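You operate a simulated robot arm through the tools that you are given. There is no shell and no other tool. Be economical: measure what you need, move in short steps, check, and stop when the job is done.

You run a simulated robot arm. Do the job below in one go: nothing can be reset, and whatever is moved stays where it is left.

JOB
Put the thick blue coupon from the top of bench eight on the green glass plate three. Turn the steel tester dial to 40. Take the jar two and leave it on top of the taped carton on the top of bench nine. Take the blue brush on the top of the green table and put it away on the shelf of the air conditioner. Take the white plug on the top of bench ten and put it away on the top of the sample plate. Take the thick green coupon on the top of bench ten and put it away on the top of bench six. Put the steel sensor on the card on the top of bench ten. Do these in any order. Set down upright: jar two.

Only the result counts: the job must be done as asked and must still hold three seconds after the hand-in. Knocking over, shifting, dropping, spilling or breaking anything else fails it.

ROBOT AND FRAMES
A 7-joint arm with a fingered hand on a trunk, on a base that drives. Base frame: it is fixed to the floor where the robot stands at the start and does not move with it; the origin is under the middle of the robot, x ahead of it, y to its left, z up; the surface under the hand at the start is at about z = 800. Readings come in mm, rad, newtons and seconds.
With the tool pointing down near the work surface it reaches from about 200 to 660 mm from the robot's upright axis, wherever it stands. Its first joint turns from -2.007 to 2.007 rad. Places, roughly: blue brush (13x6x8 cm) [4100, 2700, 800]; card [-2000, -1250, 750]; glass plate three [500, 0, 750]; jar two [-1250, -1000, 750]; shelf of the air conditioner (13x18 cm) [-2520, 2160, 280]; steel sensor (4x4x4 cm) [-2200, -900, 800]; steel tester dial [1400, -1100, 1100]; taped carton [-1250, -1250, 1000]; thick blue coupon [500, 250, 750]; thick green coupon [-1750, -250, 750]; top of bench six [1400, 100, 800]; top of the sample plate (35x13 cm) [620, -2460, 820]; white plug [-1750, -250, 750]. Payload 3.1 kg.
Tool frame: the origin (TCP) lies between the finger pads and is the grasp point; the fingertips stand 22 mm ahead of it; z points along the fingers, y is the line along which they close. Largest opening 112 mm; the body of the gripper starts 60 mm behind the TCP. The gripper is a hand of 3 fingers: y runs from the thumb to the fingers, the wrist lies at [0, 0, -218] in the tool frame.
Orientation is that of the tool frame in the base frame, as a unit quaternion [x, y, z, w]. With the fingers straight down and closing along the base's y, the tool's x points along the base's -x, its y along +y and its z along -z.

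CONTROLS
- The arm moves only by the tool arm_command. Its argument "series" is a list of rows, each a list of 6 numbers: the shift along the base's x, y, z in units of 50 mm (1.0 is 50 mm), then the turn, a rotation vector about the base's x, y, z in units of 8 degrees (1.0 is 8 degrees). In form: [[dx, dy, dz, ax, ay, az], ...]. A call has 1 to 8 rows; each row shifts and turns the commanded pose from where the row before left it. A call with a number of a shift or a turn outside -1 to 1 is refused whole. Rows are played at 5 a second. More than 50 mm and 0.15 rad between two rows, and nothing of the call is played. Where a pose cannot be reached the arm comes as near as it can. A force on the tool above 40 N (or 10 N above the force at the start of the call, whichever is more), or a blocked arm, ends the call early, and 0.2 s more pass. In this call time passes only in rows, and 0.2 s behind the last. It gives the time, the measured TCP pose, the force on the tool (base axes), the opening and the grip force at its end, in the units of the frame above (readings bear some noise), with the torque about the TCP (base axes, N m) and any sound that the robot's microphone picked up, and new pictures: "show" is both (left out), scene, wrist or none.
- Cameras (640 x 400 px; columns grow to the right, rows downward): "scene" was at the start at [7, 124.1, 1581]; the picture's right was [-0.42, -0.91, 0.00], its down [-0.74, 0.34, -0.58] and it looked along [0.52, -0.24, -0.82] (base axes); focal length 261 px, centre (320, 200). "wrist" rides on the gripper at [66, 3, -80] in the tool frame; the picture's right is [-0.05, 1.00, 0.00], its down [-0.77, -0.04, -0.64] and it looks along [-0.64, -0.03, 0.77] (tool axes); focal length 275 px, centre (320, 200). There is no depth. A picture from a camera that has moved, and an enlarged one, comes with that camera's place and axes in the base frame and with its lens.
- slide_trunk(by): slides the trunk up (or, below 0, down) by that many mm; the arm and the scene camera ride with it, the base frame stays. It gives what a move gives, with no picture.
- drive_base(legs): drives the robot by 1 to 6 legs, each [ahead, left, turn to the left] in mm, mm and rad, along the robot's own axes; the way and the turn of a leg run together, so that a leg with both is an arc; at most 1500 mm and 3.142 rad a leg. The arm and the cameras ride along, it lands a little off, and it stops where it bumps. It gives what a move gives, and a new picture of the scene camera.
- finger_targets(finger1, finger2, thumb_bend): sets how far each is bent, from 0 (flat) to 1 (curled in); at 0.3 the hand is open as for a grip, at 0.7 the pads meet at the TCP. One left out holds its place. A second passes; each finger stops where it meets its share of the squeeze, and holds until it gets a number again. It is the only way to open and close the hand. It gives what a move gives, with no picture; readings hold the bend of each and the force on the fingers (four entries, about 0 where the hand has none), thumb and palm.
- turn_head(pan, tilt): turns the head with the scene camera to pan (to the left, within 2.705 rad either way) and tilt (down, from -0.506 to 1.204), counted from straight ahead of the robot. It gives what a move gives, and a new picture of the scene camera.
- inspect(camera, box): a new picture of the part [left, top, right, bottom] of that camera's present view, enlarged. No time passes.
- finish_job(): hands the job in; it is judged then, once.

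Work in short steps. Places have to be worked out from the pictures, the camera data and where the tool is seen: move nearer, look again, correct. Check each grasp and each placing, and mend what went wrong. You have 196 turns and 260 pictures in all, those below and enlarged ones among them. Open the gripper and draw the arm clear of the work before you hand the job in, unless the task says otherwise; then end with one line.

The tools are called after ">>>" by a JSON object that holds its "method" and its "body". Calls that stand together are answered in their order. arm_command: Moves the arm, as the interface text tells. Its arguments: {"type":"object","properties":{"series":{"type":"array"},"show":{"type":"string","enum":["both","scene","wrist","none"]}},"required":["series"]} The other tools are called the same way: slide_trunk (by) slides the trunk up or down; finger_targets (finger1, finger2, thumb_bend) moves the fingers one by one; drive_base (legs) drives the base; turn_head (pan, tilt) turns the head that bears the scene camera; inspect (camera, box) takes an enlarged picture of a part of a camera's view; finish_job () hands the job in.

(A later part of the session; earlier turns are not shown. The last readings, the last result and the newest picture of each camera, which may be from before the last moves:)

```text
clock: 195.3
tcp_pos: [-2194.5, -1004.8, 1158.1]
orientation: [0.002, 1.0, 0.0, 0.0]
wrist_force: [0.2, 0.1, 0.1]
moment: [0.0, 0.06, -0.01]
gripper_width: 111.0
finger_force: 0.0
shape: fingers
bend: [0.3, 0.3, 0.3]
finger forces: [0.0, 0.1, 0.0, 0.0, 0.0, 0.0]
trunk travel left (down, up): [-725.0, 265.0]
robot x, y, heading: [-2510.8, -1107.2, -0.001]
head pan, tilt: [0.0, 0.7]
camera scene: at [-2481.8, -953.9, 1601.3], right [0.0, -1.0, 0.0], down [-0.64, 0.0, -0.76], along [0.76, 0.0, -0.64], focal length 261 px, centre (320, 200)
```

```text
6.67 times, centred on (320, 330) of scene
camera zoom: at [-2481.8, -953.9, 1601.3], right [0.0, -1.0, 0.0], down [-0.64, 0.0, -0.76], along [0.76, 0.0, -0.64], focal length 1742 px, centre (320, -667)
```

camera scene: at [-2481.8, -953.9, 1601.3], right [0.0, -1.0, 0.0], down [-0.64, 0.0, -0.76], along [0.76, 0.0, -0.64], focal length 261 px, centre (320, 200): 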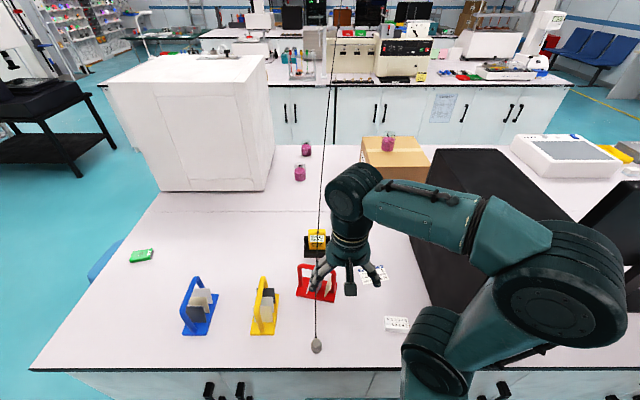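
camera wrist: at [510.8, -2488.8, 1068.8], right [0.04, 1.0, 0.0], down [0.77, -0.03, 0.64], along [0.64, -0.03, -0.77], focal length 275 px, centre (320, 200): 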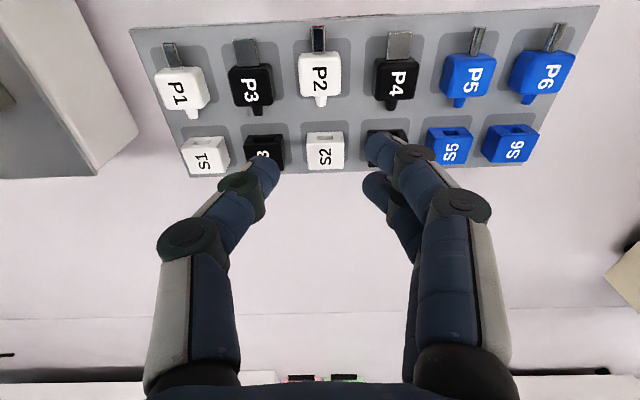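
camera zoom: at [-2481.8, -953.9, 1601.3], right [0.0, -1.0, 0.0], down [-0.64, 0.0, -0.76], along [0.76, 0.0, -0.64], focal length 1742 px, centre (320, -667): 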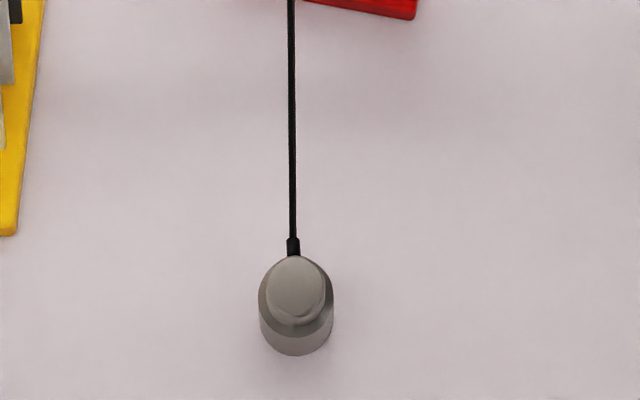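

The sensor is a 40 mm cylinder at (-2187, -947) and the card centre is (-1941, -1146). The cable leaves toward +x, so closing along y keeps it clear; I'll go above the sensor now.

>>> {"method": "arm_command", "body": {"series": [[0.03, 0.232, -0.9, 0, 0, 0], [0.03, 0.232, -0.9, 0, 0, 0], [0.03, 0.232, -0.9, 0, 0, 0], [0.03, 0.232, -0.9, 0, 0, 0], [0.03, 0.232, -0.9, 0, 0, 0]], "show": "wrist"}}

```text
clock: 196.5
tcp_pos: [-2187.9, -945.4, 931.5]
orientation: [0.001, 1.0, 0.0, 0.0]
wrist_force: [-0.8, 0.3, -0.3]
moment: [0.0, 0.02, 0.0]
gripper_width: 111.1
finger_force: 0.2
shape: fingers
bend: [0.3, 0.3, 0.3]
finger forces: [0.0, 0.0, 0.0, 0.0, 0.0, 0.1]
trunk travel left (down, up): [-725.0, 265.0]
robot x, y, heading: [-2513.5, -1103.8, 0.001]
head pan, tilt: [0.0, 0.7]
camera wrist: at [-2255.0, -943.1, 1012.7], right [0.05, 1.0, 0.0], down [0.77, -0.04, 0.64], along [0.64, -0.03, -0.77], focal length 275 px, centre (320, 200)
```

wrist: 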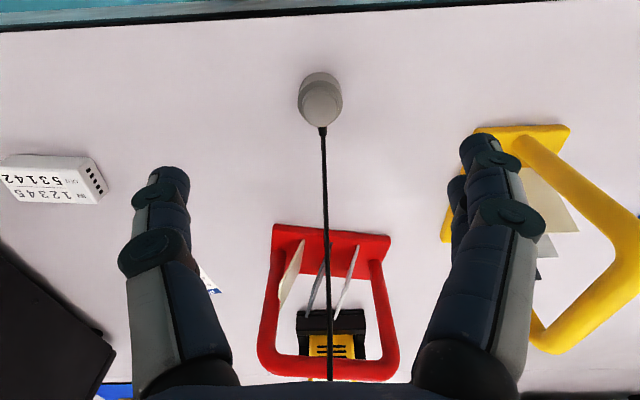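

The sensor is centred and the neighbouring racks are clear. I'll descend and grip it.

>>> {"method": "arm_command", "body": {"series": [[-0.02, 0, -0.9, 0, 0, 0], [0, 0, -0.8, 0, 0, 0], [0, 0, -0.4, 0, 0, 0]], "show": "wrist"}}

>>> {"method": "finger_targets", "body": {"finger1": 0.65, "finger2": 0.65, "thumb_bend": 0.65}}

>>> {"method": "arm_command", "body": {"series": [[0, 0, 0.5, 0, 0, 0], [0, 0, 0.8, 0, 0, 0], [0, 0, 0.8, 0, 0, 0]], "show": "wrist"}}

```text
clock: 197.3
tcp_pos: [-2189.4, -945.7, 827.7]
orientation: [0.001, 1.0, 0.0, 0.001]
wrist_force: [-0.2, 0.4, 0.0]
moment: [-0.03, 0.0, 0.02]
gripper_width: 111.3
finger_force: 0.1
shape: fingers
bend: [0.3, 0.3, 0.3]
finger forces: [0.1, 0.1, 0.0, 0.1, 0.1, 0.0]
trunk travel left (down, up): [-725.0, 265.0]
robot x, y, heading: [-2506.1, -1109.2, -0.003]
head pan, tilt: [0.0, 0.7]
camera wrist: at [-2256.0, -944.2, 908.5], right [0.05, 1.0, 0.0], down [0.77, -0.04, 0.64], along [0.64, -0.03, -0.77], focal length 275 px, centre (320, 200)
```

wrist: 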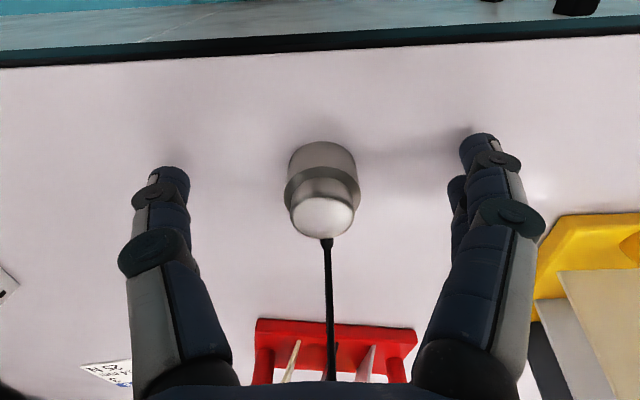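

```text
clock: 198.3
tcp_pos: [-2188.4, -947.0, 828.3]
orientation: [0.002, 1.0, 0.0, 0.0]
wrist_force: [0.4, 0.1, 0.5]
moment: [-0.03, 0.02, 0.01]
gripper_width: 22.1
finger_force: 4.1
shape: fingers
bend: [0.63, 0.6, 0.62]
finger forces: [0.8, 3.3, 0.0, 0.0, 4.1, 0.0]
trunk travel left (down, up): [-725.0, 265.0]
robot x, y, heading: [-2508.3, -1106.7, -0.001]
head pan, tilt: [0.0, 0.7]
```

```text
clock: 199.1
tcp_pos: [-2190.1, -948.3, 934.6]
orientation: [0.001, 1.0, 0.001, 0.001]
wrist_force: [-0.5, -0.6, -1.0]
moment: [-0.01, 0.01, 0.03]
gripper_width: 21.9
finger_force: 3.8
shape: fingers
bend: [0.64, 0.6, 0.63]
finger forces: [0.7, 3.2, 0.1, 0.0, 4.0, 0.0]
trunk travel left (down, up): [-725.0, 265.0]
robot x, y, heading: [-2509.0, -1110.8, -0.004]
head pan, tilt: [0.0, 0.7]
camera wrist: at [-2256.5, -945.6, 1015.1], right [0.05, 1.0, 0.0], down [0.77, -0.04, 0.64], along [0.64, -0.03, -0.77], focal length 275 px, centre (320, 200)
```

wrist: 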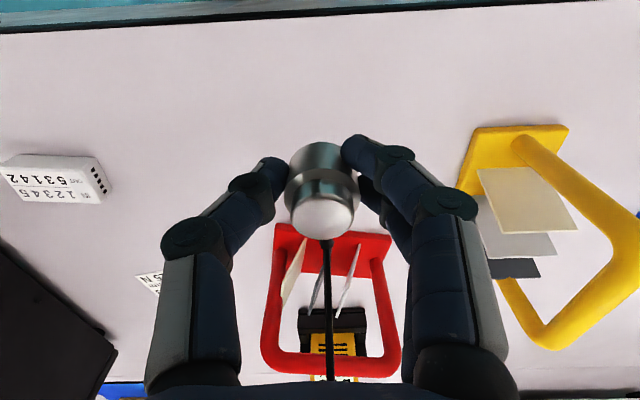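

The sensor is lifted, but the grip is light at 4 N. I'll squeeze more before carrying it.

>>> {"method": "finger_targets", "body": {"finger1": 0.75, "finger2": 0.75, "thumb_bend": 0.75}}

>>> {"method": "arm_command", "body": {"series": [[0, -0.8, 0.3, 0, 0, 0], [0, -0.8, 0, 0, 0, 0], [0, -0.8, 0, 0, 0, 0], [0, -0.8, 0, 0, 0, 0], [0, -0.8, 0, 0, 0, 0]], "show": "wrist"}}

```text
clock: 200.1
tcp_pos: [-2189.8, -946.1, 933.0]
orientation: [0.002, 1.0, 0.0, 0.0]
wrist_force: [-0.3, -0.4, -1.4]
moment: [0.04, 0.01, -0.03]
gripper_width: 17.5
finger_force: 14.8
shape: fingers
bend: [0.71, 0.65, 0.65]
finger forces: [5.5, 9.8, 0.0, 0.0, 14.7, 0.1]
trunk travel left (down, up): [-725.0, 265.0]
robot x, y, heading: [-2508.0, -1105.2, -0.007]
head pan, tilt: [0.0, 0.7]
```

```text
clock: 201.3
tcp_pos: [-2188.6, -1149.0, 946.5]
orientation: [0.001, 1.0, 0.001, 0.001]
wrist_force: [-0.7, 0.1, -0.1]
moment: [0.02, 0.01, 0.02]
gripper_width: 16.9
finger_force: 14.3
shape: fingers
bend: [0.72, 0.65, 0.65]
finger forces: [5.1, 9.8, 0.1, 0.1, 14.3, 0.1]
trunk travel left (down, up): [-725.0, 265.0]
robot x, y, heading: [-2508.1, -1110.6, -0.009]
head pan, tilt: [0.0, 0.7]
camera wrist: at [-2254.9, -1146.5, 1027.5], right [0.05, 1.0, 0.0], down [0.77, -0.04, 0.64], along [0.64, -0.03, -0.77], focal length 275 px, centre (320, 200)
```

wrist: 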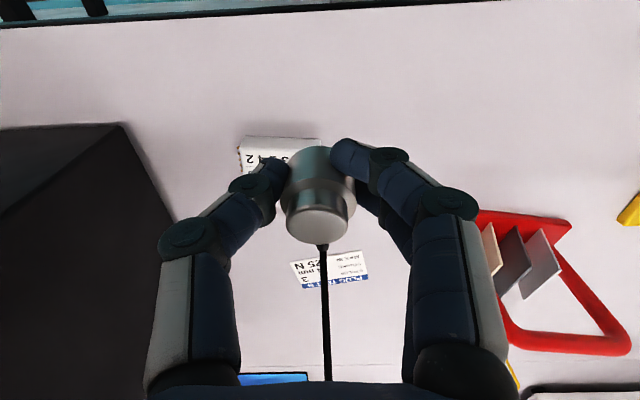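

It's held firmly. I'll move along x over the card.

>>> {"method": "arm_command", "body": {"series": [[0.97, 0, 0, 0, 0, 0], [0.97, 0, 0, 0, 0, 0], [0.97, 0, 0, 0, 0, 0], [0.97, 0, 0, 0, 0, 0], [0.97, 0, 0, 0, 0, 0]], "show": "both"}}

```text
clock: 202.5
tcp_pos: [-1944.5, -1146.0, 945.1]
orientation: [0.002, 1.0, 0.0, -0.001]
wrist_force: [-0.4, -0.1, -0.6]
moment: [0.01, 0.01, 0.02]
gripper_width: 16.8
finger_force: 14.5
shape: fingers
bend: [0.72, 0.66, 0.65]
finger forces: [5.2, 9.6, 0.0, 0.0, 13.6, 0.0]
trunk travel left (down, up): [-725.0, 265.0]
robot x, y, heading: [-2510.6, -1108.3, -0.003]
head pan, tilt: [0.0, 0.7]
camera scene: at [-2480.3, -953.0, 1601.2], right [0.0, -1.0, 0.0], down [-0.65, 0.0, -0.76], along [0.76, 0.0, -0.65], focal length 261 px, centre (320, 200)
camera wrist: at [-2010.8, -1143.7, 1026.8], right [0.05, 1.0, 0.0], down [0.77, -0.04, 0.63], along [0.63, -0.03, -0.77], focal length 275 px, centre (320, 200)
```

scene: 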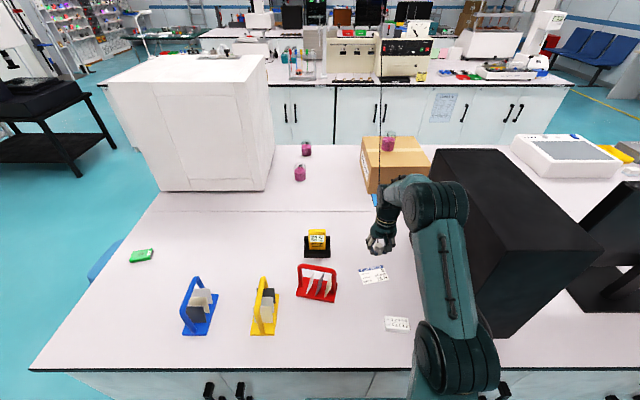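
wrist: 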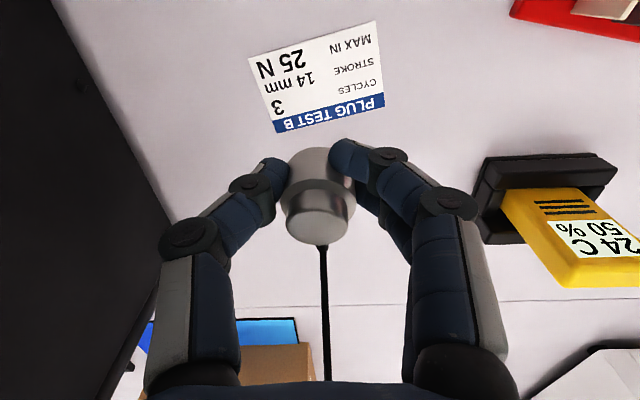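

The card centre is at (-1947, -1148), directly below. I'll lower the sensor onto it.

>>> {"method": "arm_command", "body": {"series": [[-0.05, -0.03, -0.9, 0, 0, 0], [0, 0, -0.9, 0, 0, 0], [0, 0, -0.35, 0, 0, 0]], "show": "wrist"}}

>>> {"method": "arm_command", "body": {"series": [[0, 0, -0.08, 0, 0, 0]], "show": "none"}}

```text
clock: 203.3
tcp_pos: [-1947.3, -1147.3, 839.1]
orientation: [0.001, 1.0, 0.001, 0.001]
wrist_force: [0.4, -0.4, -1.5]
moment: [-0.06, -0.02, 0.0]
gripper_width: 16.5
finger_force: 14.2
shape: fingers
bend: [0.72, 0.66, 0.65]
finger forces: [5.2, 9.6, 0.0, 0.0, 13.4, 0.0]
trunk travel left (down, up): [-725.0, 265.0]
robot x, y, heading: [-2508.9, -1109.1, -0.009]
head pan, tilt: [0.0, 0.7]
camera wrist: at [-2014.0, -1145.3, 920.1], right [0.05, 1.0, 0.0], down [0.77, -0.04, 0.64], along [0.64, -0.03, -0.77], focal length 275 px, centre (320, 200)
```

wrist: 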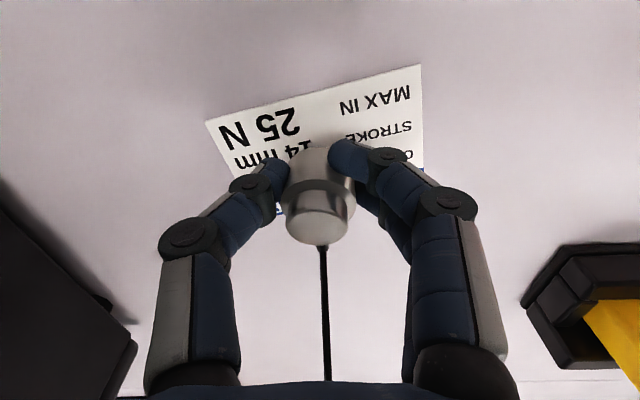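

```text
clock: 203.7
tcp_pos: [-1947.3, -1146.7, 835.2]
orientation: [0.0, 1.0, 0.0, 0.001]
wrist_force: [-0.4, -1.1, -1.1]
moment: [0.02, 0.03, -0.01]
gripper_width: 16.4
finger_force: 14.3
shape: fingers
bend: [0.72, 0.66, 0.65]
finger forces: [5.1, 9.6, 0.1, 0.1, 13.4, 0.1]
trunk travel left (down, up): [-725.0, 265.0]
robot x, y, heading: [-2505.5, -1109.7, -0.007]
head pan, tilt: [0.0, 0.7]
```

Nearly down, so I'll step on to contact.

>>> {"method": "arm_command", "body": {"series": [[0, 0, -0.06, 0, 0, 0]], "show": "none"}}

>>> {"method": "arm_command", "body": {"series": [[0, 0, -0.06, 0, 0, 0]], "show": "wrist"}}

```text
clock: 204.1
tcp_pos: [-1947.0, -1147.9, 831.8]
orientation: [0.002, 1.0, -0.001, 0.0]
wrist_force: [0.4, -0.1, -0.4]
moment: [-0.03, -0.01, 0.02]
gripper_width: 16.2
finger_force: 14.0
shape: fingers
bend: [0.72, 0.66, 0.65]
finger forces: [5.2, 9.6, 0.1, 0.1, 13.4, 0.0]
trunk travel left (down, up): [-725.0, 265.0]
robot x, y, heading: [-2512.4, -1108.8, -0.003]
head pan, tilt: [0.0, 0.7]
```

```text
clock: 204.5
tcp_pos: [-1947.7, -1147.2, 830.2]
orientation: [0.002, 1.0, 0.0, 0.0]
wrist_force: [0.3, -0.5, 0.1]
moment: [-0.02, 0.0, 0.0]
gripper_width: 15.8
finger_force: 14.6
shape: fingers
bend: [0.72, 0.66, 0.66]
finger forces: [5.2, 10.2, 0.1, 0.0, 14.1, 0.0]
trunk travel left (down, up): [-725.0, 265.0]
robot x, y, heading: [-2508.7, -1105.9, -0.002]
head pan, tilt: [0.0, 0.7]
camera wrist: at [-2015.2, -1145.9, 911.0], right [0.05, 1.0, 0.0], down [0.77, -0.04, 0.64], along [0.64, -0.03, -0.77], focal length 275 px, centre (320, 200)
```

wrist: 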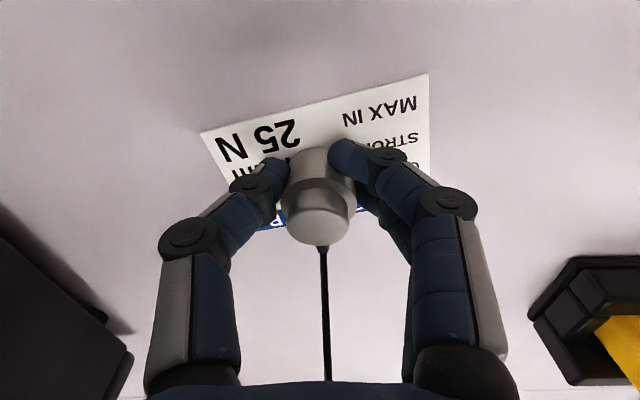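

>>> {"method": "arm_command", "body": {"series": [[0, 0, -0.05, 0, 0, 0]], "show": "none"}}

>>> {"method": "arm_command", "body": {"series": [[0, 0, -0.03, 0, 0, 0]], "show": "none"}}

```text
clock: 204.9
tcp_pos: [-1949.4, -1148.0, 828.5]
orientation: [0.001, 1.0, 0.0, 0.0]
wrist_force: [-1.4, -0.2, 3.4]
moment: [-0.04, -0.08, -0.01]
gripper_width: 16.0
finger_force: 15.6
shape: fingers
bend: [0.72, 0.66, 0.66]
finger forces: [5.7, 10.9, 0.0, 0.0, 14.9, 0.1]
trunk travel left (down, up): [-725.0, 265.0]
robot x, y, heading: [-2506.4, -1108.3, -0.003]
head pan, tilt: [0.0, 0.7]
```

```text
clock: 205.3
tcp_pos: [-1948.6, -1148.6, 827.1]
orientation: [0.002, 1.0, 0.0, 0.002]
wrist_force: [-0.7, -0.6, 11.7]
moment: [-0.18, -0.07, 0.0]
gripper_width: 15.6
finger_force: 19.6
shape: fingers
bend: [0.72, 0.67, 0.67]
finger forces: [5.9, 12.2, 0.0, 0.0, 20.9, 0.0]
trunk travel left (down, up): [-725.0, 265.0]
robot x, y, heading: [-2510.7, -1107.4, -0.007]
head pan, tilt: [0.0, 0.7]
```

It is in contact at 12 N. I'll ease up 2 mm, then open wide and rise.

>>> {"method": "arm_command", "body": {"series": [[0, 0, 0.05, 0, 0, 0]], "show": "none"}}

>>> {"method": "finger_targets", "body": {"finger1": 0.4, "finger2": 0.4, "thumb_bend": 0.4}}

>>> {"method": "arm_command", "body": {"series": [[0, 0, 0.4, 0, 0, 0], [0, 0, 0.9, 0, 0, 0], [0, 0, 0.9, 0, 0, 0]], "show": "wrist"}}

```text
clock: 205.7
tcp_pos: [-1949.1, -1147.8, 828.6]
orientation: [0.001, 1.0, 0.0, 0.0]
wrist_force: [0.3, -0.2, 1.7]
moment: [-0.04, -0.08, -0.02]
gripper_width: 15.6
finger_force: 14.8
shape: fingers
bend: [0.72, 0.67, 0.67]
finger forces: [5.2, 10.8, 0.0, 0.1, 14.7, 0.1]
trunk travel left (down, up): [-725.0, 265.0]
robot x, y, heading: [-2508.3, -1105.0, -0.002]
head pan, tilt: [0.0, 0.7]
```

```text
clock: 206.7
tcp_pos: [-1948.1, -1147.3, 827.7]
orientation: [0.001, 1.0, 0.0, 0.0]
wrist_force: [1.0, -0.4, 1.1]
moment: [0.0, -0.03, 0.01]
gripper_width: 83.5
finger_force: 0.0
shape: fingers
bend: [0.4, 0.4, 0.4]
finger forces: [0.0, 0.0, 0.0, 0.0, 0.0, 0.0]
trunk travel left (down, up): [-725.0, 265.0]
robot x, y, heading: [-2508.5, -1107.5, -0.001]
head pan, tilt: [0.0, 0.7]
```

```text
clock: 207.5
tcp_pos: [-1949.1, -1147.6, 939.2]
orientation: [0.002, 1.0, 0.0, 0.0]
wrist_force: [-0.5, 0.4, -0.2]
moment: [-0.02, -0.01, -0.01]
gripper_width: 83.5
finger_force: 0.1
shape: fingers
bend: [0.4, 0.4, 0.4]
finger forces: [0.0, 0.0, 0.0, 0.0, 0.0, 0.0]
trunk travel left (down, up): [-725.0, 265.0]
robot x, y, heading: [-2508.8, -1105.1, -0.007]
head pan, tilt: [0.0, 0.7]
camera wrist: at [-2015.8, -1145.5, 1019.9], right [0.05, 1.0, 0.0], down [0.77, -0.04, 0.64], along [0.64, -0.03, -0.77], focal length 275 px, centre (320, 200)
```

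wrist: 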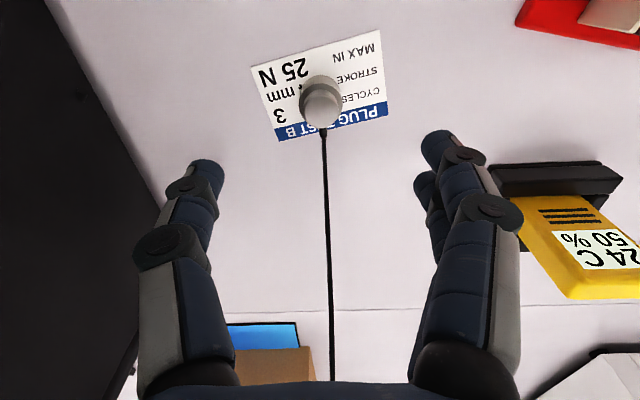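

The sensor stands on the card. I'll retract and drive back to the island's end for the green coupon.

>>> {"method": "arm_command", "body": {"series": [[-0.63, 0.22, 0.55, 0, 0, 0], [-0.63, 0.22, 0.55, 0, 0, 0], [-0.63, 0.22, 0.55, 0, 0, 0], [-0.63, 0.22, 0.55, 0, 0, 0], [-0.63, 0.22, 0.55, 0, 0, 0], [-0.63, 0.22, 0.55, 0, 0, 0], [-0.63, 0.22, 0.55, 0, 0, 0], [-0.63, 0.22, 0.55, 0, 0, 0]], "show": "scene"}}

>>> {"method": "drive_base", "body": {"legs": [[-240, 0, 0], [0, 1000, 0], [0, 760, 0], [640, 0, 0], [0, 0, -1.571], [470, 0, 0]]}}

>>> {"method": "inspect", "body": {"camera": "wrist", "box": [0, 0, 640, 400]}}

```text
clock: 209.3
tcp_pos: [-2202.1, -1059.4, 1158.3]
orientation: [0.003, 1.0, 0.0, 0.001]
wrist_force: [0.3, 0.3, -0.6]
moment: [0.01, 0.0, 0.03]
gripper_width: 83.4
finger_force: 0.1
shape: fingers
bend: [0.4, 0.4, 0.4]
finger forces: [0.0, 0.1, 0.1, 0.1, 0.0, 0.1]
trunk travel left (down, up): [-725.0, 265.0]
robot x, y, heading: [-2509.4, -1110.3, -0.003]
head pan, tilt: [0.0, 0.7]
camera scene: at [-2484.0, -953.2, 1601.3], right [0.0, -1.0, 0.0], down [-0.64, 0.0, -0.77], along [0.77, 0.0, -0.64], focal length 261 px, centre (320, 200)
```

scene: 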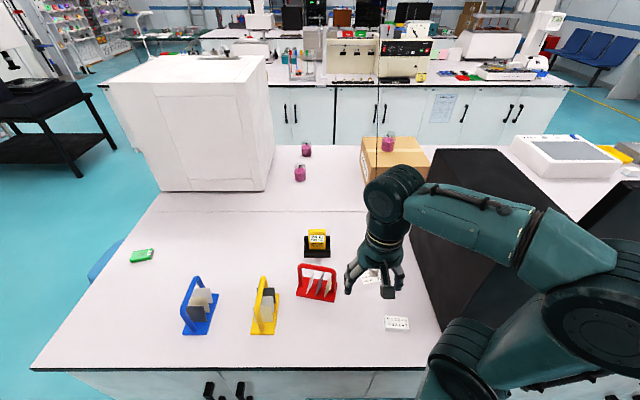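

```text
clock: 228.9
tcp_pos: [-2044.5, -136.6, 1157.7]
orientation: [0.701, 0.713, -0.001, 0.0]
wrist_force: [0.3, -0.9, -0.6]
moment: [0.03, -0.01, -0.01]
gripper_width: 83.2
finger_force: 0.0
shape: fingers
bend: [0.4, 0.4, 0.4]
finger forces: [0.0, 0.0, 0.0, 0.1, 0.1, 0.0]
trunk travel left (down, up): [-725.0, 265.0]
robot x, y, heading: [-2099.0, 171.4, -1.553]
head pan, tilt: [0.0, 0.7]
camera scene: at [-1946.5, 150.9, 1601.3], right [-1.0, -0.02, 0.0], down [-0.01, 0.64, -0.76], along [0.01, -0.76, -0.64], focal length 261 px, centre (320, 200)
```

scene: 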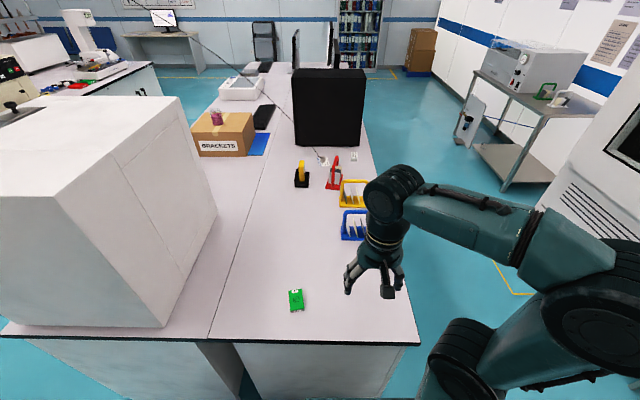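

```text
1.00 times, centred on (320, 200) of wrist (not enlarged: the box is as wide or as high as the picture)
camera zoom: at [-2044.0, -71.0, 1239.3], right [1.0, -0.03, 0.0], down [-0.02, -0.77, 0.64], along [-0.02, -0.64, -0.77], focal length 275 px, centre (320, 200)
```

zoom: 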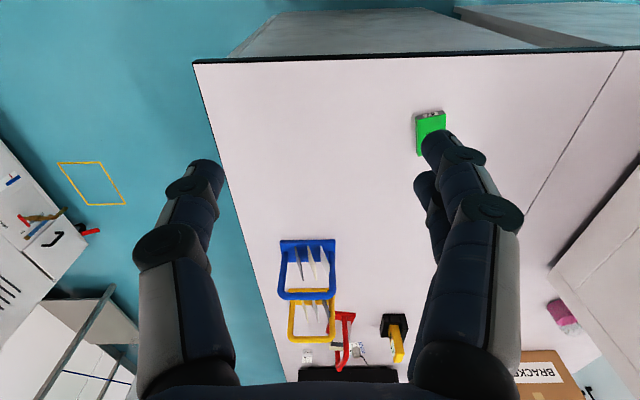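

The green coupon is centred at about (-1863, -288) with its long axis 12 degrees off y. I'll open and move above it with that yaw.

>>> {"method": "finger_targets", "body": {"finger1": 0.3, "finger2": 0.3, "thumb_bend": 0.3}}

>>> {"method": "arm_command", "body": {"series": [[0.517, -0.431, -0.651, 0, 0, 0.2], [0.517, -0.431, -0.651, 0, 0, 0.2], [0.517, -0.431, -0.651, 0, 0, 0.2], [0.517, -0.431, -0.651, 0, 0, 0.2], [0.517, -0.431, -0.651, 0, 0, 0.2], [0.517, -0.431, -0.651, 0, 0, 0.2], [0.517, -0.431, -0.651, 0, 0, 0.2]], "show": "wrist"}}

```text
clock: 229.9
tcp_pos: [-2045.3, -135.1, 1158.2]
orientation: [0.701, 0.714, 0.0, 0.001]
wrist_force: [0.0, -0.2, 0.0]
moment: [0.04, 0.0, 0.0]
gripper_width: 111.4
finger_force: 0.2
shape: fingers
bend: [0.3, 0.3, 0.3]
finger forces: [0.0, 0.0, 0.1, 0.1, 0.0, 0.0]
trunk travel left (down, up): [-725.0, 265.0]
robot x, y, heading: [-2102.5, 174.0, -1.558]
head pan, tilt: [0.0, 0.7]
```

```text
clock: 231.5
tcp_pos: [-1864.3, -288.5, 927.9]
orientation: [0.627, 0.779, 0.0, 0.0]
wrist_force: [0.2, 0.1, -0.2]
moment: [0.0, 0.04, -0.02]
gripper_width: 111.1
finger_force: 0.2
shape: fingers
bend: [0.3, 0.3, 0.3]
finger forces: [0.0, 0.0, 0.2, 0.0, 0.0, 0.0]
trunk travel left (down, up): [-725.0, 265.0]
robot x, y, heading: [-2100.5, 170.8, -1.554]
head pan, tilt: [0.0, 0.7]
camera wrist: at [-1875.4, -224.2, 1009.7], right [0.99, 0.17, 0.0], down [0.13, -0.76, 0.64], along [0.11, -0.63, -0.77], focal length 275 px, centre (320, 200)
```

wrist: 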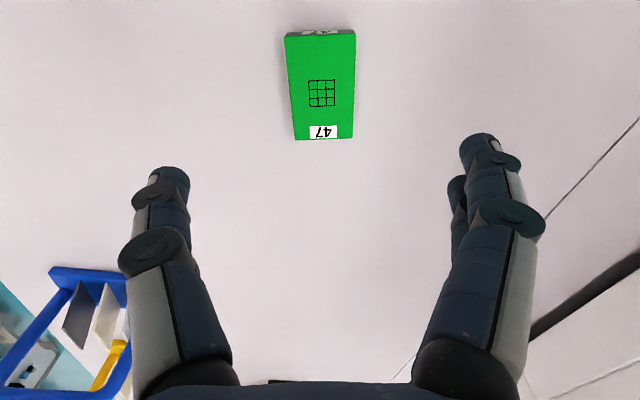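

It's aligned and centred, so I'll descend and grip.

>>> {"method": "arm_command", "body": {"series": [[0.02, 0.04, -0.9, 0, 0, 0], [0, 0, -0.7, 0, 0, 0], [0, 0, -0.43, 0, 0, 0]], "show": "none"}}

>>> {"method": "finger_targets", "body": {"finger1": 0.7, "finger2": 0.7, "thumb_bend": 0.7}}

>>> {"method": "arm_command", "body": {"series": [[0, 0, 0.5, 0, 0, 0], [0, 0, 0.9, 0, 0, 0], [0, 0, 0.9, 0, 0, 0], [0, 0, 0.9, 0, 0, 0]], "show": "wrist"}}

```text
clock: 232.3
tcp_pos: [-1862.9, -283.8, 827.4]
orientation: [0.628, 0.778, 0.0, 0.0]
wrist_force: [-0.5, -0.3, -0.2]
moment: [-0.03, -0.01, -0.01]
gripper_width: 111.1
finger_force: 0.0
shape: fingers
bend: [0.3, 0.3, 0.3]
finger forces: [0.0, 0.0, 0.0, 0.0, 0.0, 0.1]
trunk travel left (down, up): [-725.0, 265.0]
robot x, y, heading: [-2102.8, 170.5, -1.554]
head pan, tilt: [0.0, 0.7]
```

```text
clock: 233.3
tcp_pos: [-1863.4, -283.9, 827.2]
orientation: [0.628, 0.778, 0.0, 0.0]
wrist_force: [0.1, -0.8, 0.0]
moment: [0.03, -0.02, 0.02]
gripper_width: 38.5
finger_force: 15.3
shape: fingers
bend: [0.58, 0.58, 0.61]
finger forces: [7.9, 7.8, 0.0, 0.0, 15.7, 0.0]
trunk travel left (down, up): [-725.0, 265.0]
robot x, y, heading: [-2099.7, 170.0, -1.556]
head pan, tilt: [0.0, 0.7]
```

```text
clock: 234.3
tcp_pos: [-1865.0, -283.6, 988.7]
orientation: [0.628, 0.778, 0.0, 0.0]
wrist_force: [-0.5, 0.0, -0.9]
moment: [0.0, 0.04, 0.02]
gripper_width: 38.4
finger_force: 15.8
shape: fingers
bend: [0.58, 0.58, 0.61]
finger forces: [7.9, 7.8, 0.1, 0.0, 15.7, 0.1]
trunk travel left (down, up): [-725.0, 265.0]
robot x, y, heading: [-2099.8, 172.1, -1.556]
head pan, tilt: [0.0, 0.7]
camera wrist: at [-1876.2, -219.1, 1070.7], right [0.99, 0.17, 0.0], down [0.13, -0.76, 0.64], along [0.11, -0.63, -0.77], focal length 275 px, centre (320, 200)
```

wrist: 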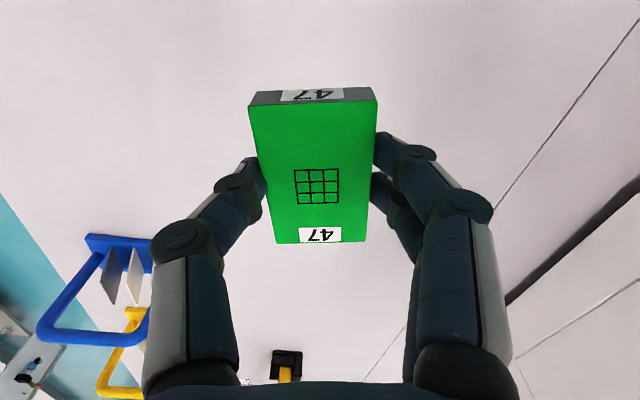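

The green coupon is held. I'll retract, drive to the corner of bench eight and check whether the gap at its north end is passable.

>>> {"method": "arm_command", "body": {"series": [[-0.6, 0.49, 0.56, 0, 0, -0.23], [-0.6, 0.49, 0.56, 0, 0, -0.23], [-0.6, 0.49, 0.56, 0, 0, -0.23], [-0.6, 0.49, 0.56, 0, 0, -0.23], [-0.6, 0.49, 0.56, 0, 0, -0.23], [-0.6, 0.49, 0.56, 0, 0, -0.23]], "show": "none"}}

>>> {"method": "drive_base", "body": {"legs": [[-500, 0, 0], [0, 0, 1.556], [1500, 0, 0], [0, 500, 0]]}}

>>> {"method": "turn_head", "body": {"pan": 0.5, "tilt": 0.5}}

```text
clock: 235.7
tcp_pos: [-2045.9, -137.5, 1157.3]
orientation: [0.701, 0.714, 0.0, 0.001]
wrist_force: [0.0, -0.8, -0.7]
moment: [-0.02, 0.0, -0.05]
gripper_width: 38.7
finger_force: 15.2
shape: fingers
bend: [0.58, 0.58, 0.61]
finger forces: [7.8, 7.9, 0.1, 0.0, 15.7, 0.0]
trunk travel left (down, up): [-725.0, 265.0]
robot x, y, heading: [-2101.1, 173.4, -1.553]
head pan, tilt: [0.0, 0.7]
```

```text
clock: 251.9
tcp_pos: [-294.0, 1183.0, 1158.4]
orientation: [0.004, 1.0, 0.0, 0.001]
wrist_force: [0.0, 0.9, -0.2]
moment: [0.02, 0.04, 0.02]
gripper_width: 38.7
finger_force: 16.0
shape: fingers
bend: [0.58, 0.58, 0.61]
finger forces: [7.8, 7.9, 0.0, 0.0, 15.6, 0.0]
trunk travel left (down, up): [-725.0, 265.0]
robot x, y, heading: [-606.3, 1133.1, -0.01]
head pan, tilt: [0.0, 0.7]
camera scene: at [-577.9, 1289.3, 1601.2], right [-0.01, -1.0, 0.0], down [-0.64, 0.01, -0.76], along [0.76, -0.01, -0.64], focal length 261 px, centre (320, 200)
```

scene: 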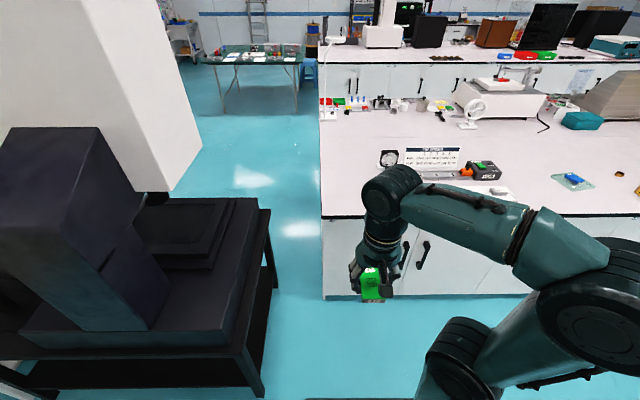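

```text
clock: 252.8
tcp_pos: [-292.9, 1183.0, 1155.6]
orientation: [0.005, 1.0, -0.001, 0.001]
wrist_force: [0.9, -0.2, -1.2]
moment: [-0.04, 0.01, 0.02]
gripper_width: 38.4
finger_force: 15.7
shape: fingers
bend: [0.58, 0.58, 0.61]
finger forces: [7.9, 7.8, 0.0, 0.1, 15.6, 0.0]
trunk travel left (down, up): [-725.0, 265.0]
robot x, y, heading: [-605.6, 1135.9, -0.013]
head pan, tilt: [0.499, 0.499]
camera scene: at [-582.3, 1332.3, 1619.0], right [0.47, -0.88, 0.0], down [-0.42, -0.22, -0.88], along [0.78, 0.41, -0.48], focal length 261 px, centre (320, 200)
```

scene: 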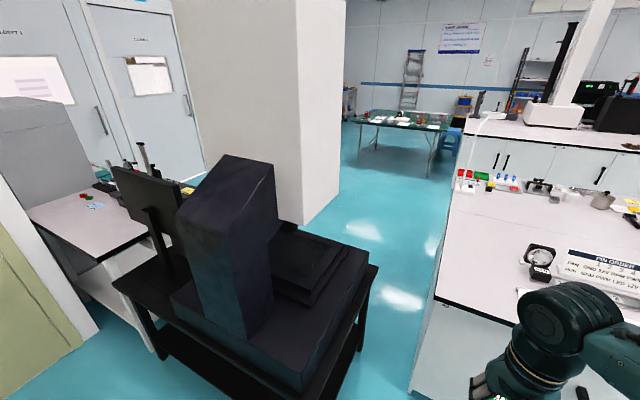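

The gap between the black table and bench eight is only about 310 mm, too narrow for the base. I'll take the long way round the south end.

>>> {"method": "drive_base", "body": {"legs": [[0, -300, 0.01], [240, -500, 0], [0, -1300, 0], [0, -1400, 0], [0, -1100, 0]]}}

>>> {"method": "turn_head", "body": {"pan": -0.9, "tilt": 0.45}}

```text
clock: 275.6
tcp_pos: [-35.7, -3421.4, 1156.0]
orientation: [0.001, 1.0, 0.0, 0.001]
wrist_force: [0.1, 0.3, -1.2]
moment: [0.0, 0.0, -0.01]
gripper_width: 38.6
finger_force: 15.6
shape: fingers
bend: [0.58, 0.58, 0.61]
finger forces: [7.8, 7.8, 0.0, 0.0, 15.7, 0.0]
trunk travel left (down, up): [-725.0, 265.0]
robot x, y, heading: [-351.5, -3472.3, -0.004]
head pan, tilt: [0.499, 0.499]
camera scene: at [-326.5, -3274.1, 1619.1], right [0.47, -0.88, 0.0], down [-0.42, -0.23, -0.88], along [0.77, 0.42, -0.48], focal length 261 px, centre (320, 200)
```

scene: 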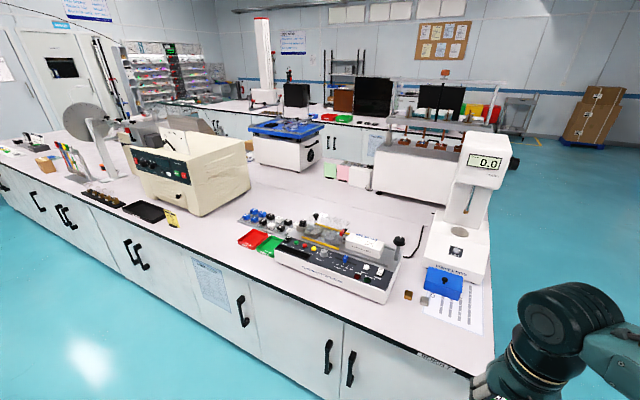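

```text
clock: 277.2
tcp_pos: [-36.9, -3422.0, 1155.9]
orientation: [0.001, 1.0, 0.0, 0.001]
wrist_force: [0.6, 0.4, -0.9]
moment: [0.01, -0.02, 0.0]
gripper_width: 38.4
finger_force: 15.4
shape: fingers
bend: [0.58, 0.58, 0.61]
finger forces: [7.8, 7.8, 0.0, 0.0, 15.5, 0.0]
trunk travel left (down, up): [-725.0, 265.0]
robot x, y, heading: [-347.2, -3472.3, -0.005]
head pan, tilt: [-0.901, 0.45]
camera scene: at [-349.8, -3389.2, 1623.5], right [-0.79, -0.62, 0.0], down [-0.27, 0.34, -0.9], along [0.56, -0.71, -0.44], focal length 261 px, centre (320, 200)
```

scene: 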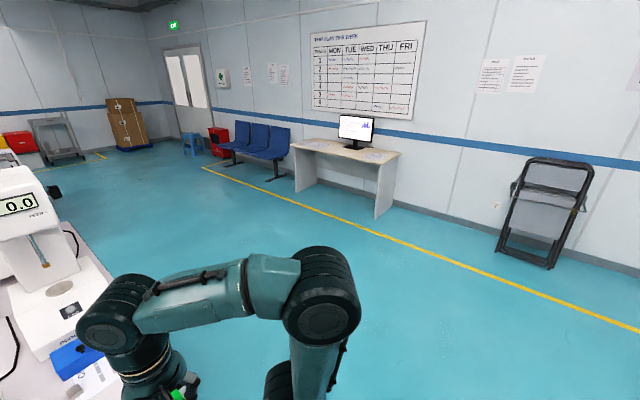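

The south end is clear. I'll drive round it into the far aisle, facing back toward bench six near the tester.

>>> {"method": "drive_base", "body": {"legs": [[0, -620, 0.005], [1400, 0, 0], [1350, 0, 0], [0, 0, 3.141], [0, -1500, 0], [0, -1400, 0]]}}

>>> {"method": "turn_head", "body": {"pan": 0.1, "tilt": 0.5}}

```text
clock: 314.4
tcp_pos: [2182.8, -1247.7, 1157.7]
orientation: [1.0, -0.012, 0.0, 0.0]
wrist_force: [-0.7, 1.0, -0.2]
moment: [0.03, 0.04, 0.01]
gripper_width: 38.4
finger_force: 15.7
shape: fingers
bend: [0.58, 0.58, 0.61]
finger forces: [7.8, 7.7, 0.0, 0.0, 15.4, 0.0]
trunk travel left (down, up): [-725.0, 265.0]
robot x, y, heading: [2495.8, -1205.8, 3.114]
head pan, tilt: [-0.901, 0.45]
camera scene: at [2498.3, -1285.1, 1623.5], right [0.8, 0.6, 0.0], down [0.26, -0.35, -0.9], along [-0.54, 0.72, -0.44], focal length 261 px, centre (320, 200)
```

scene: 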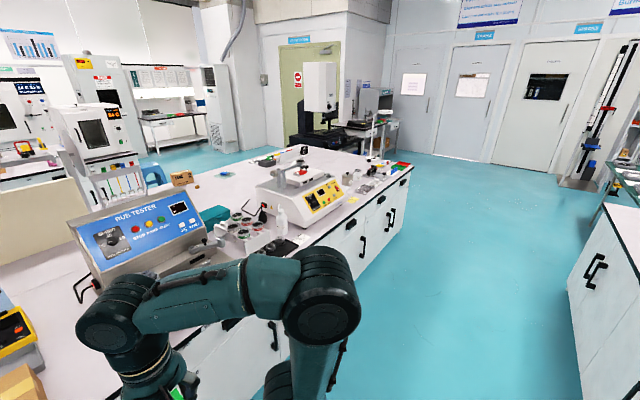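

```text
clock: 315.6
tcp_pos: [2182.6, -1248.4, 1156.5]
orientation: [1.0, -0.013, -0.001, 0.0]
wrist_force: [0.3, 0.4, -0.1]
moment: [0.0, -0.02, 0.01]
gripper_width: 38.4
finger_force: 15.5
shape: fingers
bend: [0.58, 0.58, 0.61]
finger forces: [7.8, 7.7, 0.0, 0.0, 15.4, 0.0]
trunk travel left (down, up): [-725.0, 265.0]
robot x, y, heading: [2495.5, -1201.5, 3.111]
head pan, tilt: [0.099, 0.499]
camera scene: at [2462.5, -1365.3, 1619.0], right [-0.07, 1.0, 0.0], down [0.48, 0.03, -0.88], along [-0.88, -0.06, -0.48], focal length 261 px, centre (320, 200)
```

scene: 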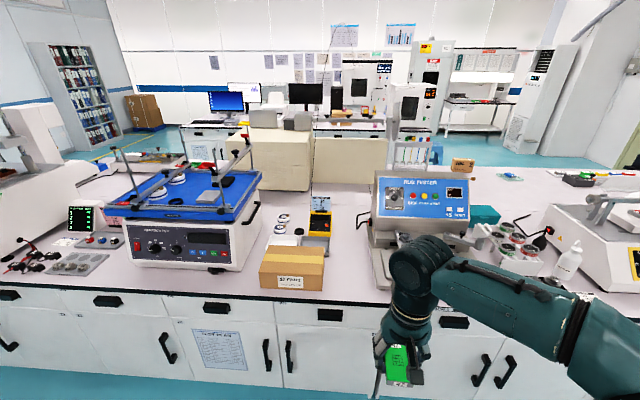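

The rub tester's panel with the dial is in front of me. I'll zoom in on it, then place the coupon first, further along near y 100.

>>> {"method": "inspect", "body": {"camera": "scene", "box": [360, 160, 480, 235]}}

>>> {"method": "drive_base", "body": {"legs": [[0, -1250, 0.03]]}}

>>> {"method": "turn_head", "body": {"pan": 0.0, "tilt": 0.7}}

```text
5.33 times, centred on (420, 198) of scene
camera zoom: at [2462.5, -1365.3, 1619.0], right [-0.07, 1.0, 0.0], down [0.48, 0.03, -0.88], along [-0.88, -0.06, -0.48], focal length 1394 px, centre (-213, 213)
```

zoom: 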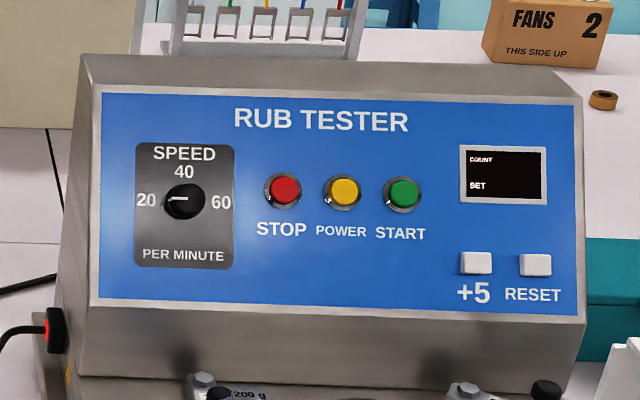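

```text
clock: 321.9
tcp_pos: [2209.4, -6.7, 1155.1]
orientation: [1.0, -0.004, -0.001, 0.001]
wrist_force: [-0.3, -0.7, -1.5]
moment: [-0.01, 0.03, -0.01]
gripper_width: 38.6
finger_force: 15.1
shape: fingers
bend: [0.58, 0.58, 0.61]
finger forces: [7.7, 7.7, 0.0, 0.1, 15.6, 0.0]
trunk travel left (down, up): [-725.0, 265.0]
robot x, y, heading: [2518.5, 42.9, 3.125]
head pan, tilt: [0.099, 0.499]
camera scene: at [2490.8, -118.5, 1619.0], right [-0.09, 1.0, 0.0], down [0.48, 0.04, -0.88], along [-0.87, -0.08, -0.48], focal length 261 px, centre (320, 200)
```

scene: 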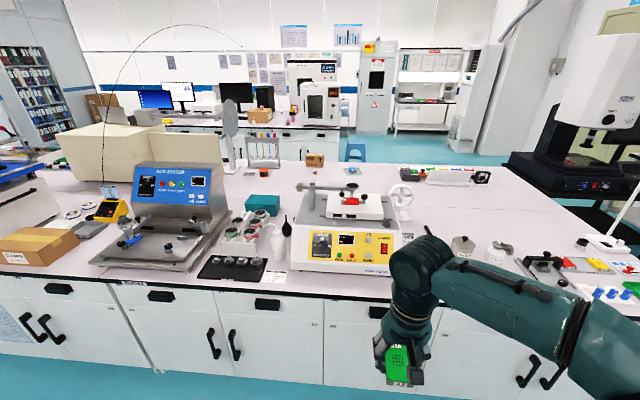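

```text
clock: 322.7
tcp_pos: [2208.3, -7.0, 1155.8]
orientation: [1.0, -0.004, 0.0, 0.0]
wrist_force: [1.2, 0.8, -0.8]
moment: [0.02, -0.01, -0.02]
gripper_width: 38.2
finger_force: 15.4
shape: fingers
bend: [0.58, 0.58, 0.61]
finger forces: [7.8, 7.6, 0.0, 0.1, 15.5, 0.0]
trunk travel left (down, up): [-725.0, 265.0]
robot x, y, heading: [2522.6, 44.6, 3.13]
head pan, tilt: [0.0, 0.7]
camera scene: at [2496.5, -109.9, 1601.3], right [0.01, 1.0, 0.0], down [0.64, -0.01, -0.77], along [-0.77, 0.01, -0.64], focal length 261 px, centre (320, 200)
```

scene: 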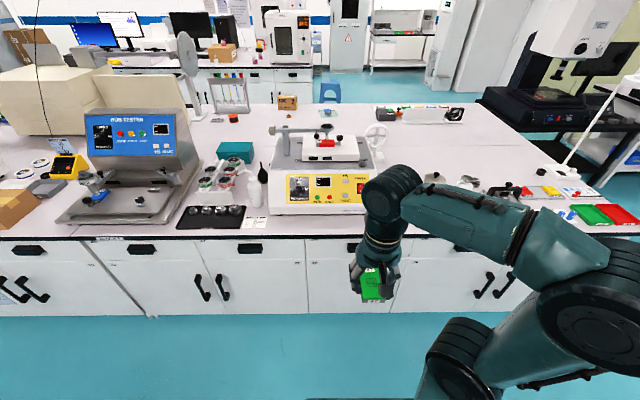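

The rub tester at (1450, -1112) has its dial at 20, so it needs a quarter turn clockwise to 40. For the coupon, I'll look at the free bench space right of the yellow tester.

>>> {"method": "drive_base", "body": {"legs": [[520, -280, 0.01]]}}

>>> {"method": "inspect", "body": {"camera": "wrist", "box": [0, 0, 640, 400]}}

```text
clock: 326.0
tcp_pos: [1691.5, 277.5, 1156.9]
orientation: [1.0, 0.002, 0.0, 0.0]
wrist_force: [-0.8, 0.4, -1.3]
moment: [0.02, -0.03, -0.02]
gripper_width: 38.3
finger_force: 15.4
shape: fingers
bend: [0.58, 0.58, 0.61]
finger forces: [7.7, 7.6, 0.1, 0.1, 15.5, 0.1]
trunk travel left (down, up): [-725.0, 265.0]
robot x, y, heading: [2002.5, 327.5, 3.141]
head pan, tilt: [0.0, 0.7]
camera scene: at [1980.9, 177.2, 1601.3], right [0.0, 1.0, 0.0], down [0.64, 0.0, -0.76], along [-0.76, 0.0, -0.64], focal length 261 px, centre (320, 200)
```

scene: 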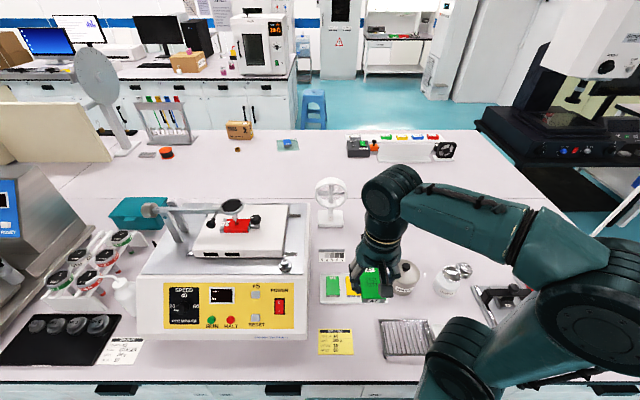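

```text
1.00 times, centred on (320, 200) of wrist (not enlarged: the box is as wide or as high as the picture)
camera zoom: at [1758.1, 273.0, 1237.5], right [-0.04, -1.0, 0.0], down [-0.77, 0.03, 0.64], along [-0.64, 0.03, -0.77], focal length 275 px, centre (320, 200)
```

zoom: 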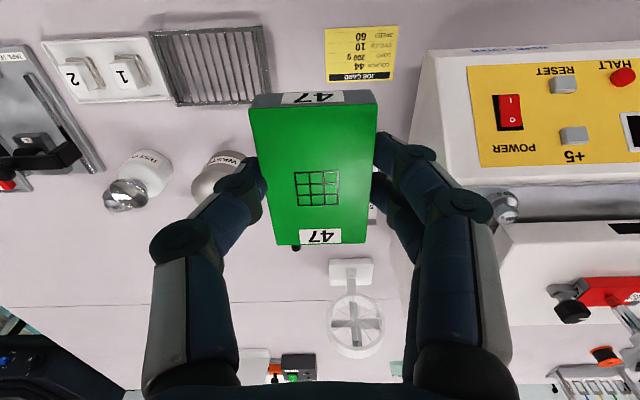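

I'll zoom on the area around the hand to choose a free spot.

>>> {"method": "inspect", "body": {"camera": "scene", "box": [290, 220, 470, 380]}}

```text
2.50 times, centred on (380, 300) of scene
camera zoom: at [1980.9, 177.2, 1601.3], right [0.0, 1.0, 0.0], down [0.64, 0.0, -0.76], along [-0.76, 0.0, -0.64], focal length 653 px, centre (170, -50)
```

zoom: 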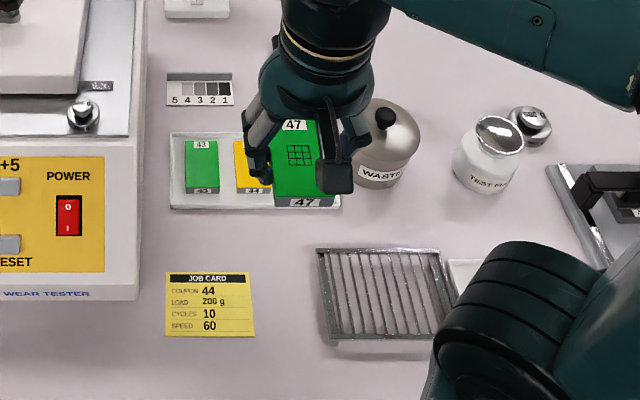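

The bench is cluttered, but there is a clear 106 mm strip between the wear tester's front (x 1659) and the bench edge (x 1765). I'll place the coupon there at (1716, 100).

>>> {"method": "arm_command", "body": {"series": [[0.13, -0.887, 0, 0, 0, 0], [0.13, -0.887, 0, 0, 0, 0], [0.13, -0.887, 0, 0, 0, 0], [0.13, -0.887, 0, 0, 0, 0], [0, 0, -0.9, 0, 0, 0], [0, 0, -0.9, 0, 0, 0], [0, 0, -0.9, 0, 0, 0]], "show": "both"}}

```text
clock: 327.6
tcp_pos: [1718.2, 97.4, 1020.0]
orientation: [1.0, 0.002, 0.0, -0.001]
wrist_force: [0.4, -0.4, -1.5]
moment: [0.0, -0.04, 0.0]
gripper_width: 38.4
finger_force: 15.3
shape: fingers
bend: [0.59, 0.59, 0.61]
finger forces: [7.8, 7.7, 0.0, 0.0, 15.4, 0.0]
trunk travel left (down, up): [-725.0, 265.0]
robot x, y, heading: [2004.0, 327.3, 3.142]
head pan, tilt: [0.0, 0.7]
camera scene: at [1980.7, 176.0, 1601.2], right [0.0, 1.0, 0.0], down [0.64, 0.0, -0.76], along [-0.76, 0.0, -0.64], focal length 261 px, centre (320, 200)
camera wrist: at [1784.4, 94.4, 1100.9], right [-0.04, -1.0, 0.0], down [-0.77, 0.03, 0.64], along [-0.64, 0.03, -0.77], focal length 275 px, centre (320, 200)
```

scene: 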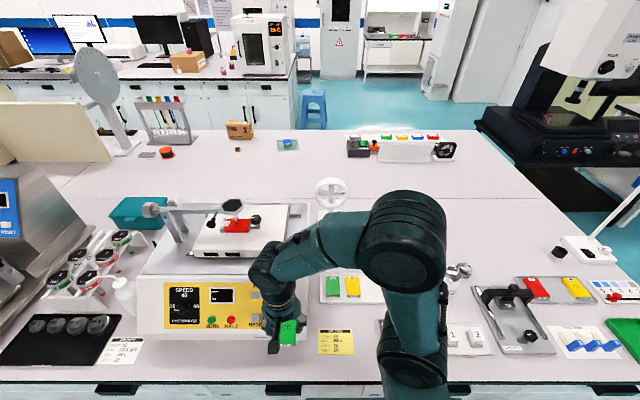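
wrist: 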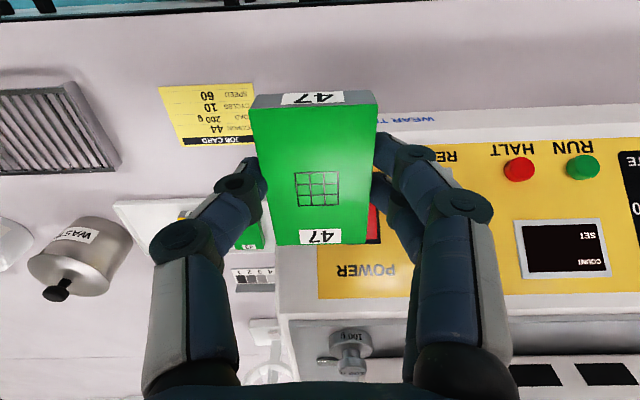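

The strip is clear with the job card starting at y 170. I'll shift to (1706, 80) and lower to just above the bench.

>>> {"method": "arm_command", "body": {"series": [[-0.22, -0.34, -0.8, 0, 0, 0], [0, 0, -0.9, 0, 0, 0], [0, 0, -0.9, 0, 0, 0], [0, 0, -0.9, 0, 0, 0], [0, 0, -0.14, 0, 0, 0]], "show": "wrist"}}

```text
clock: 328.8
tcp_pos: [1709.6, 82.2, 840.4]
orientation: [1.0, 0.002, -0.001, 0.001]
wrist_force: [8.0, -0.4, 14.7]
moment: [0.0, -0.21, -0.04]
gripper_width: 37.6
finger_force: 17.2
shape: fingers
bend: [0.6, 0.6, 0.62]
finger forces: [9.2, 8.6, 0.1, 0.0, 16.4, 0.0]
trunk travel left (down, up): [-725.0, 265.0]
robot x, y, heading: [2003.8, 329.5, -3.141]
head pan, tilt: [0.0, 0.7]
camera wrist: at [1775.6, 78.9, 920.7], right [-0.04, -1.0, 0.0], down [-0.77, 0.03, 0.64], along [-0.64, 0.03, -0.77], focal length 275 px, centre (320, 200)
```

wrist: 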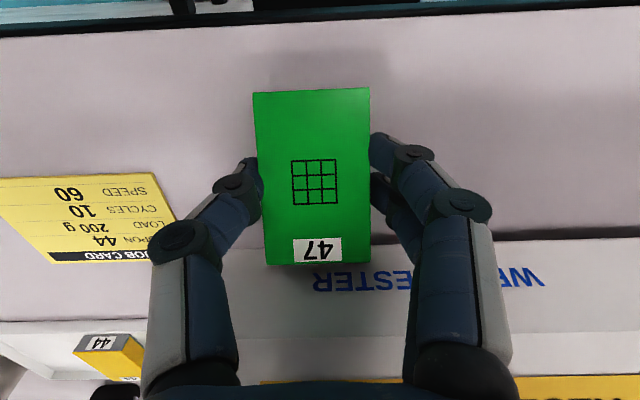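

The coupon's far end has touched the tester's base and tilted a little. I'll lift, move back from the tester and look.

>>> {"method": "arm_command", "body": {"series": [[0.1, 0, 0.4, 0, 0, 0], [0.1, 0, 0.8, 0, 0, 0], [0, 0, 0.8, 0, 0, 0]], "show": "wrist"}}

```text
clock: 329.6
tcp_pos: [1717.7, 82.8, 940.3]
orientation: [1.0, 0.002, 0.0, 0.0]
wrist_force: [-1.2, 1.1, -0.6]
moment: [0.02, -0.03, -0.02]
gripper_width: 37.7
finger_force: 16.1
shape: fingers
bend: [0.6, 0.6, 0.62]
finger forces: [8.5, 7.9, 0.1, 0.0, 16.3, 0.0]
trunk travel left (down, up): [-725.0, 265.0]
robot x, y, heading: [2004.4, 327.9, 3.137]
head pan, tilt: [0.0, 0.7]
camera wrist: at [1783.7, 78.4, 1021.1], right [-0.04, -1.0, 0.0], down [-0.77, 0.03, 0.64], along [-0.64, 0.03, -0.77], focal length 275 px, centre (320, 200)
```

wrist: 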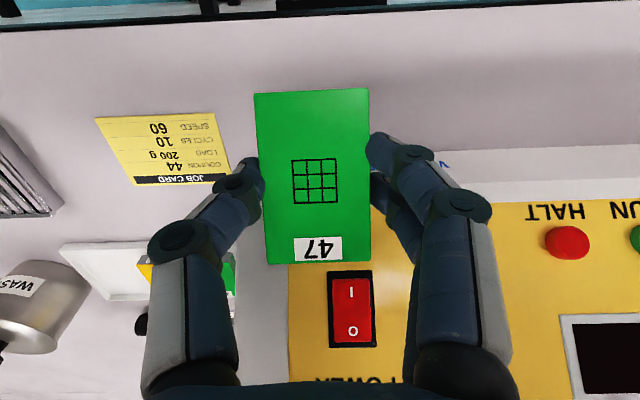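

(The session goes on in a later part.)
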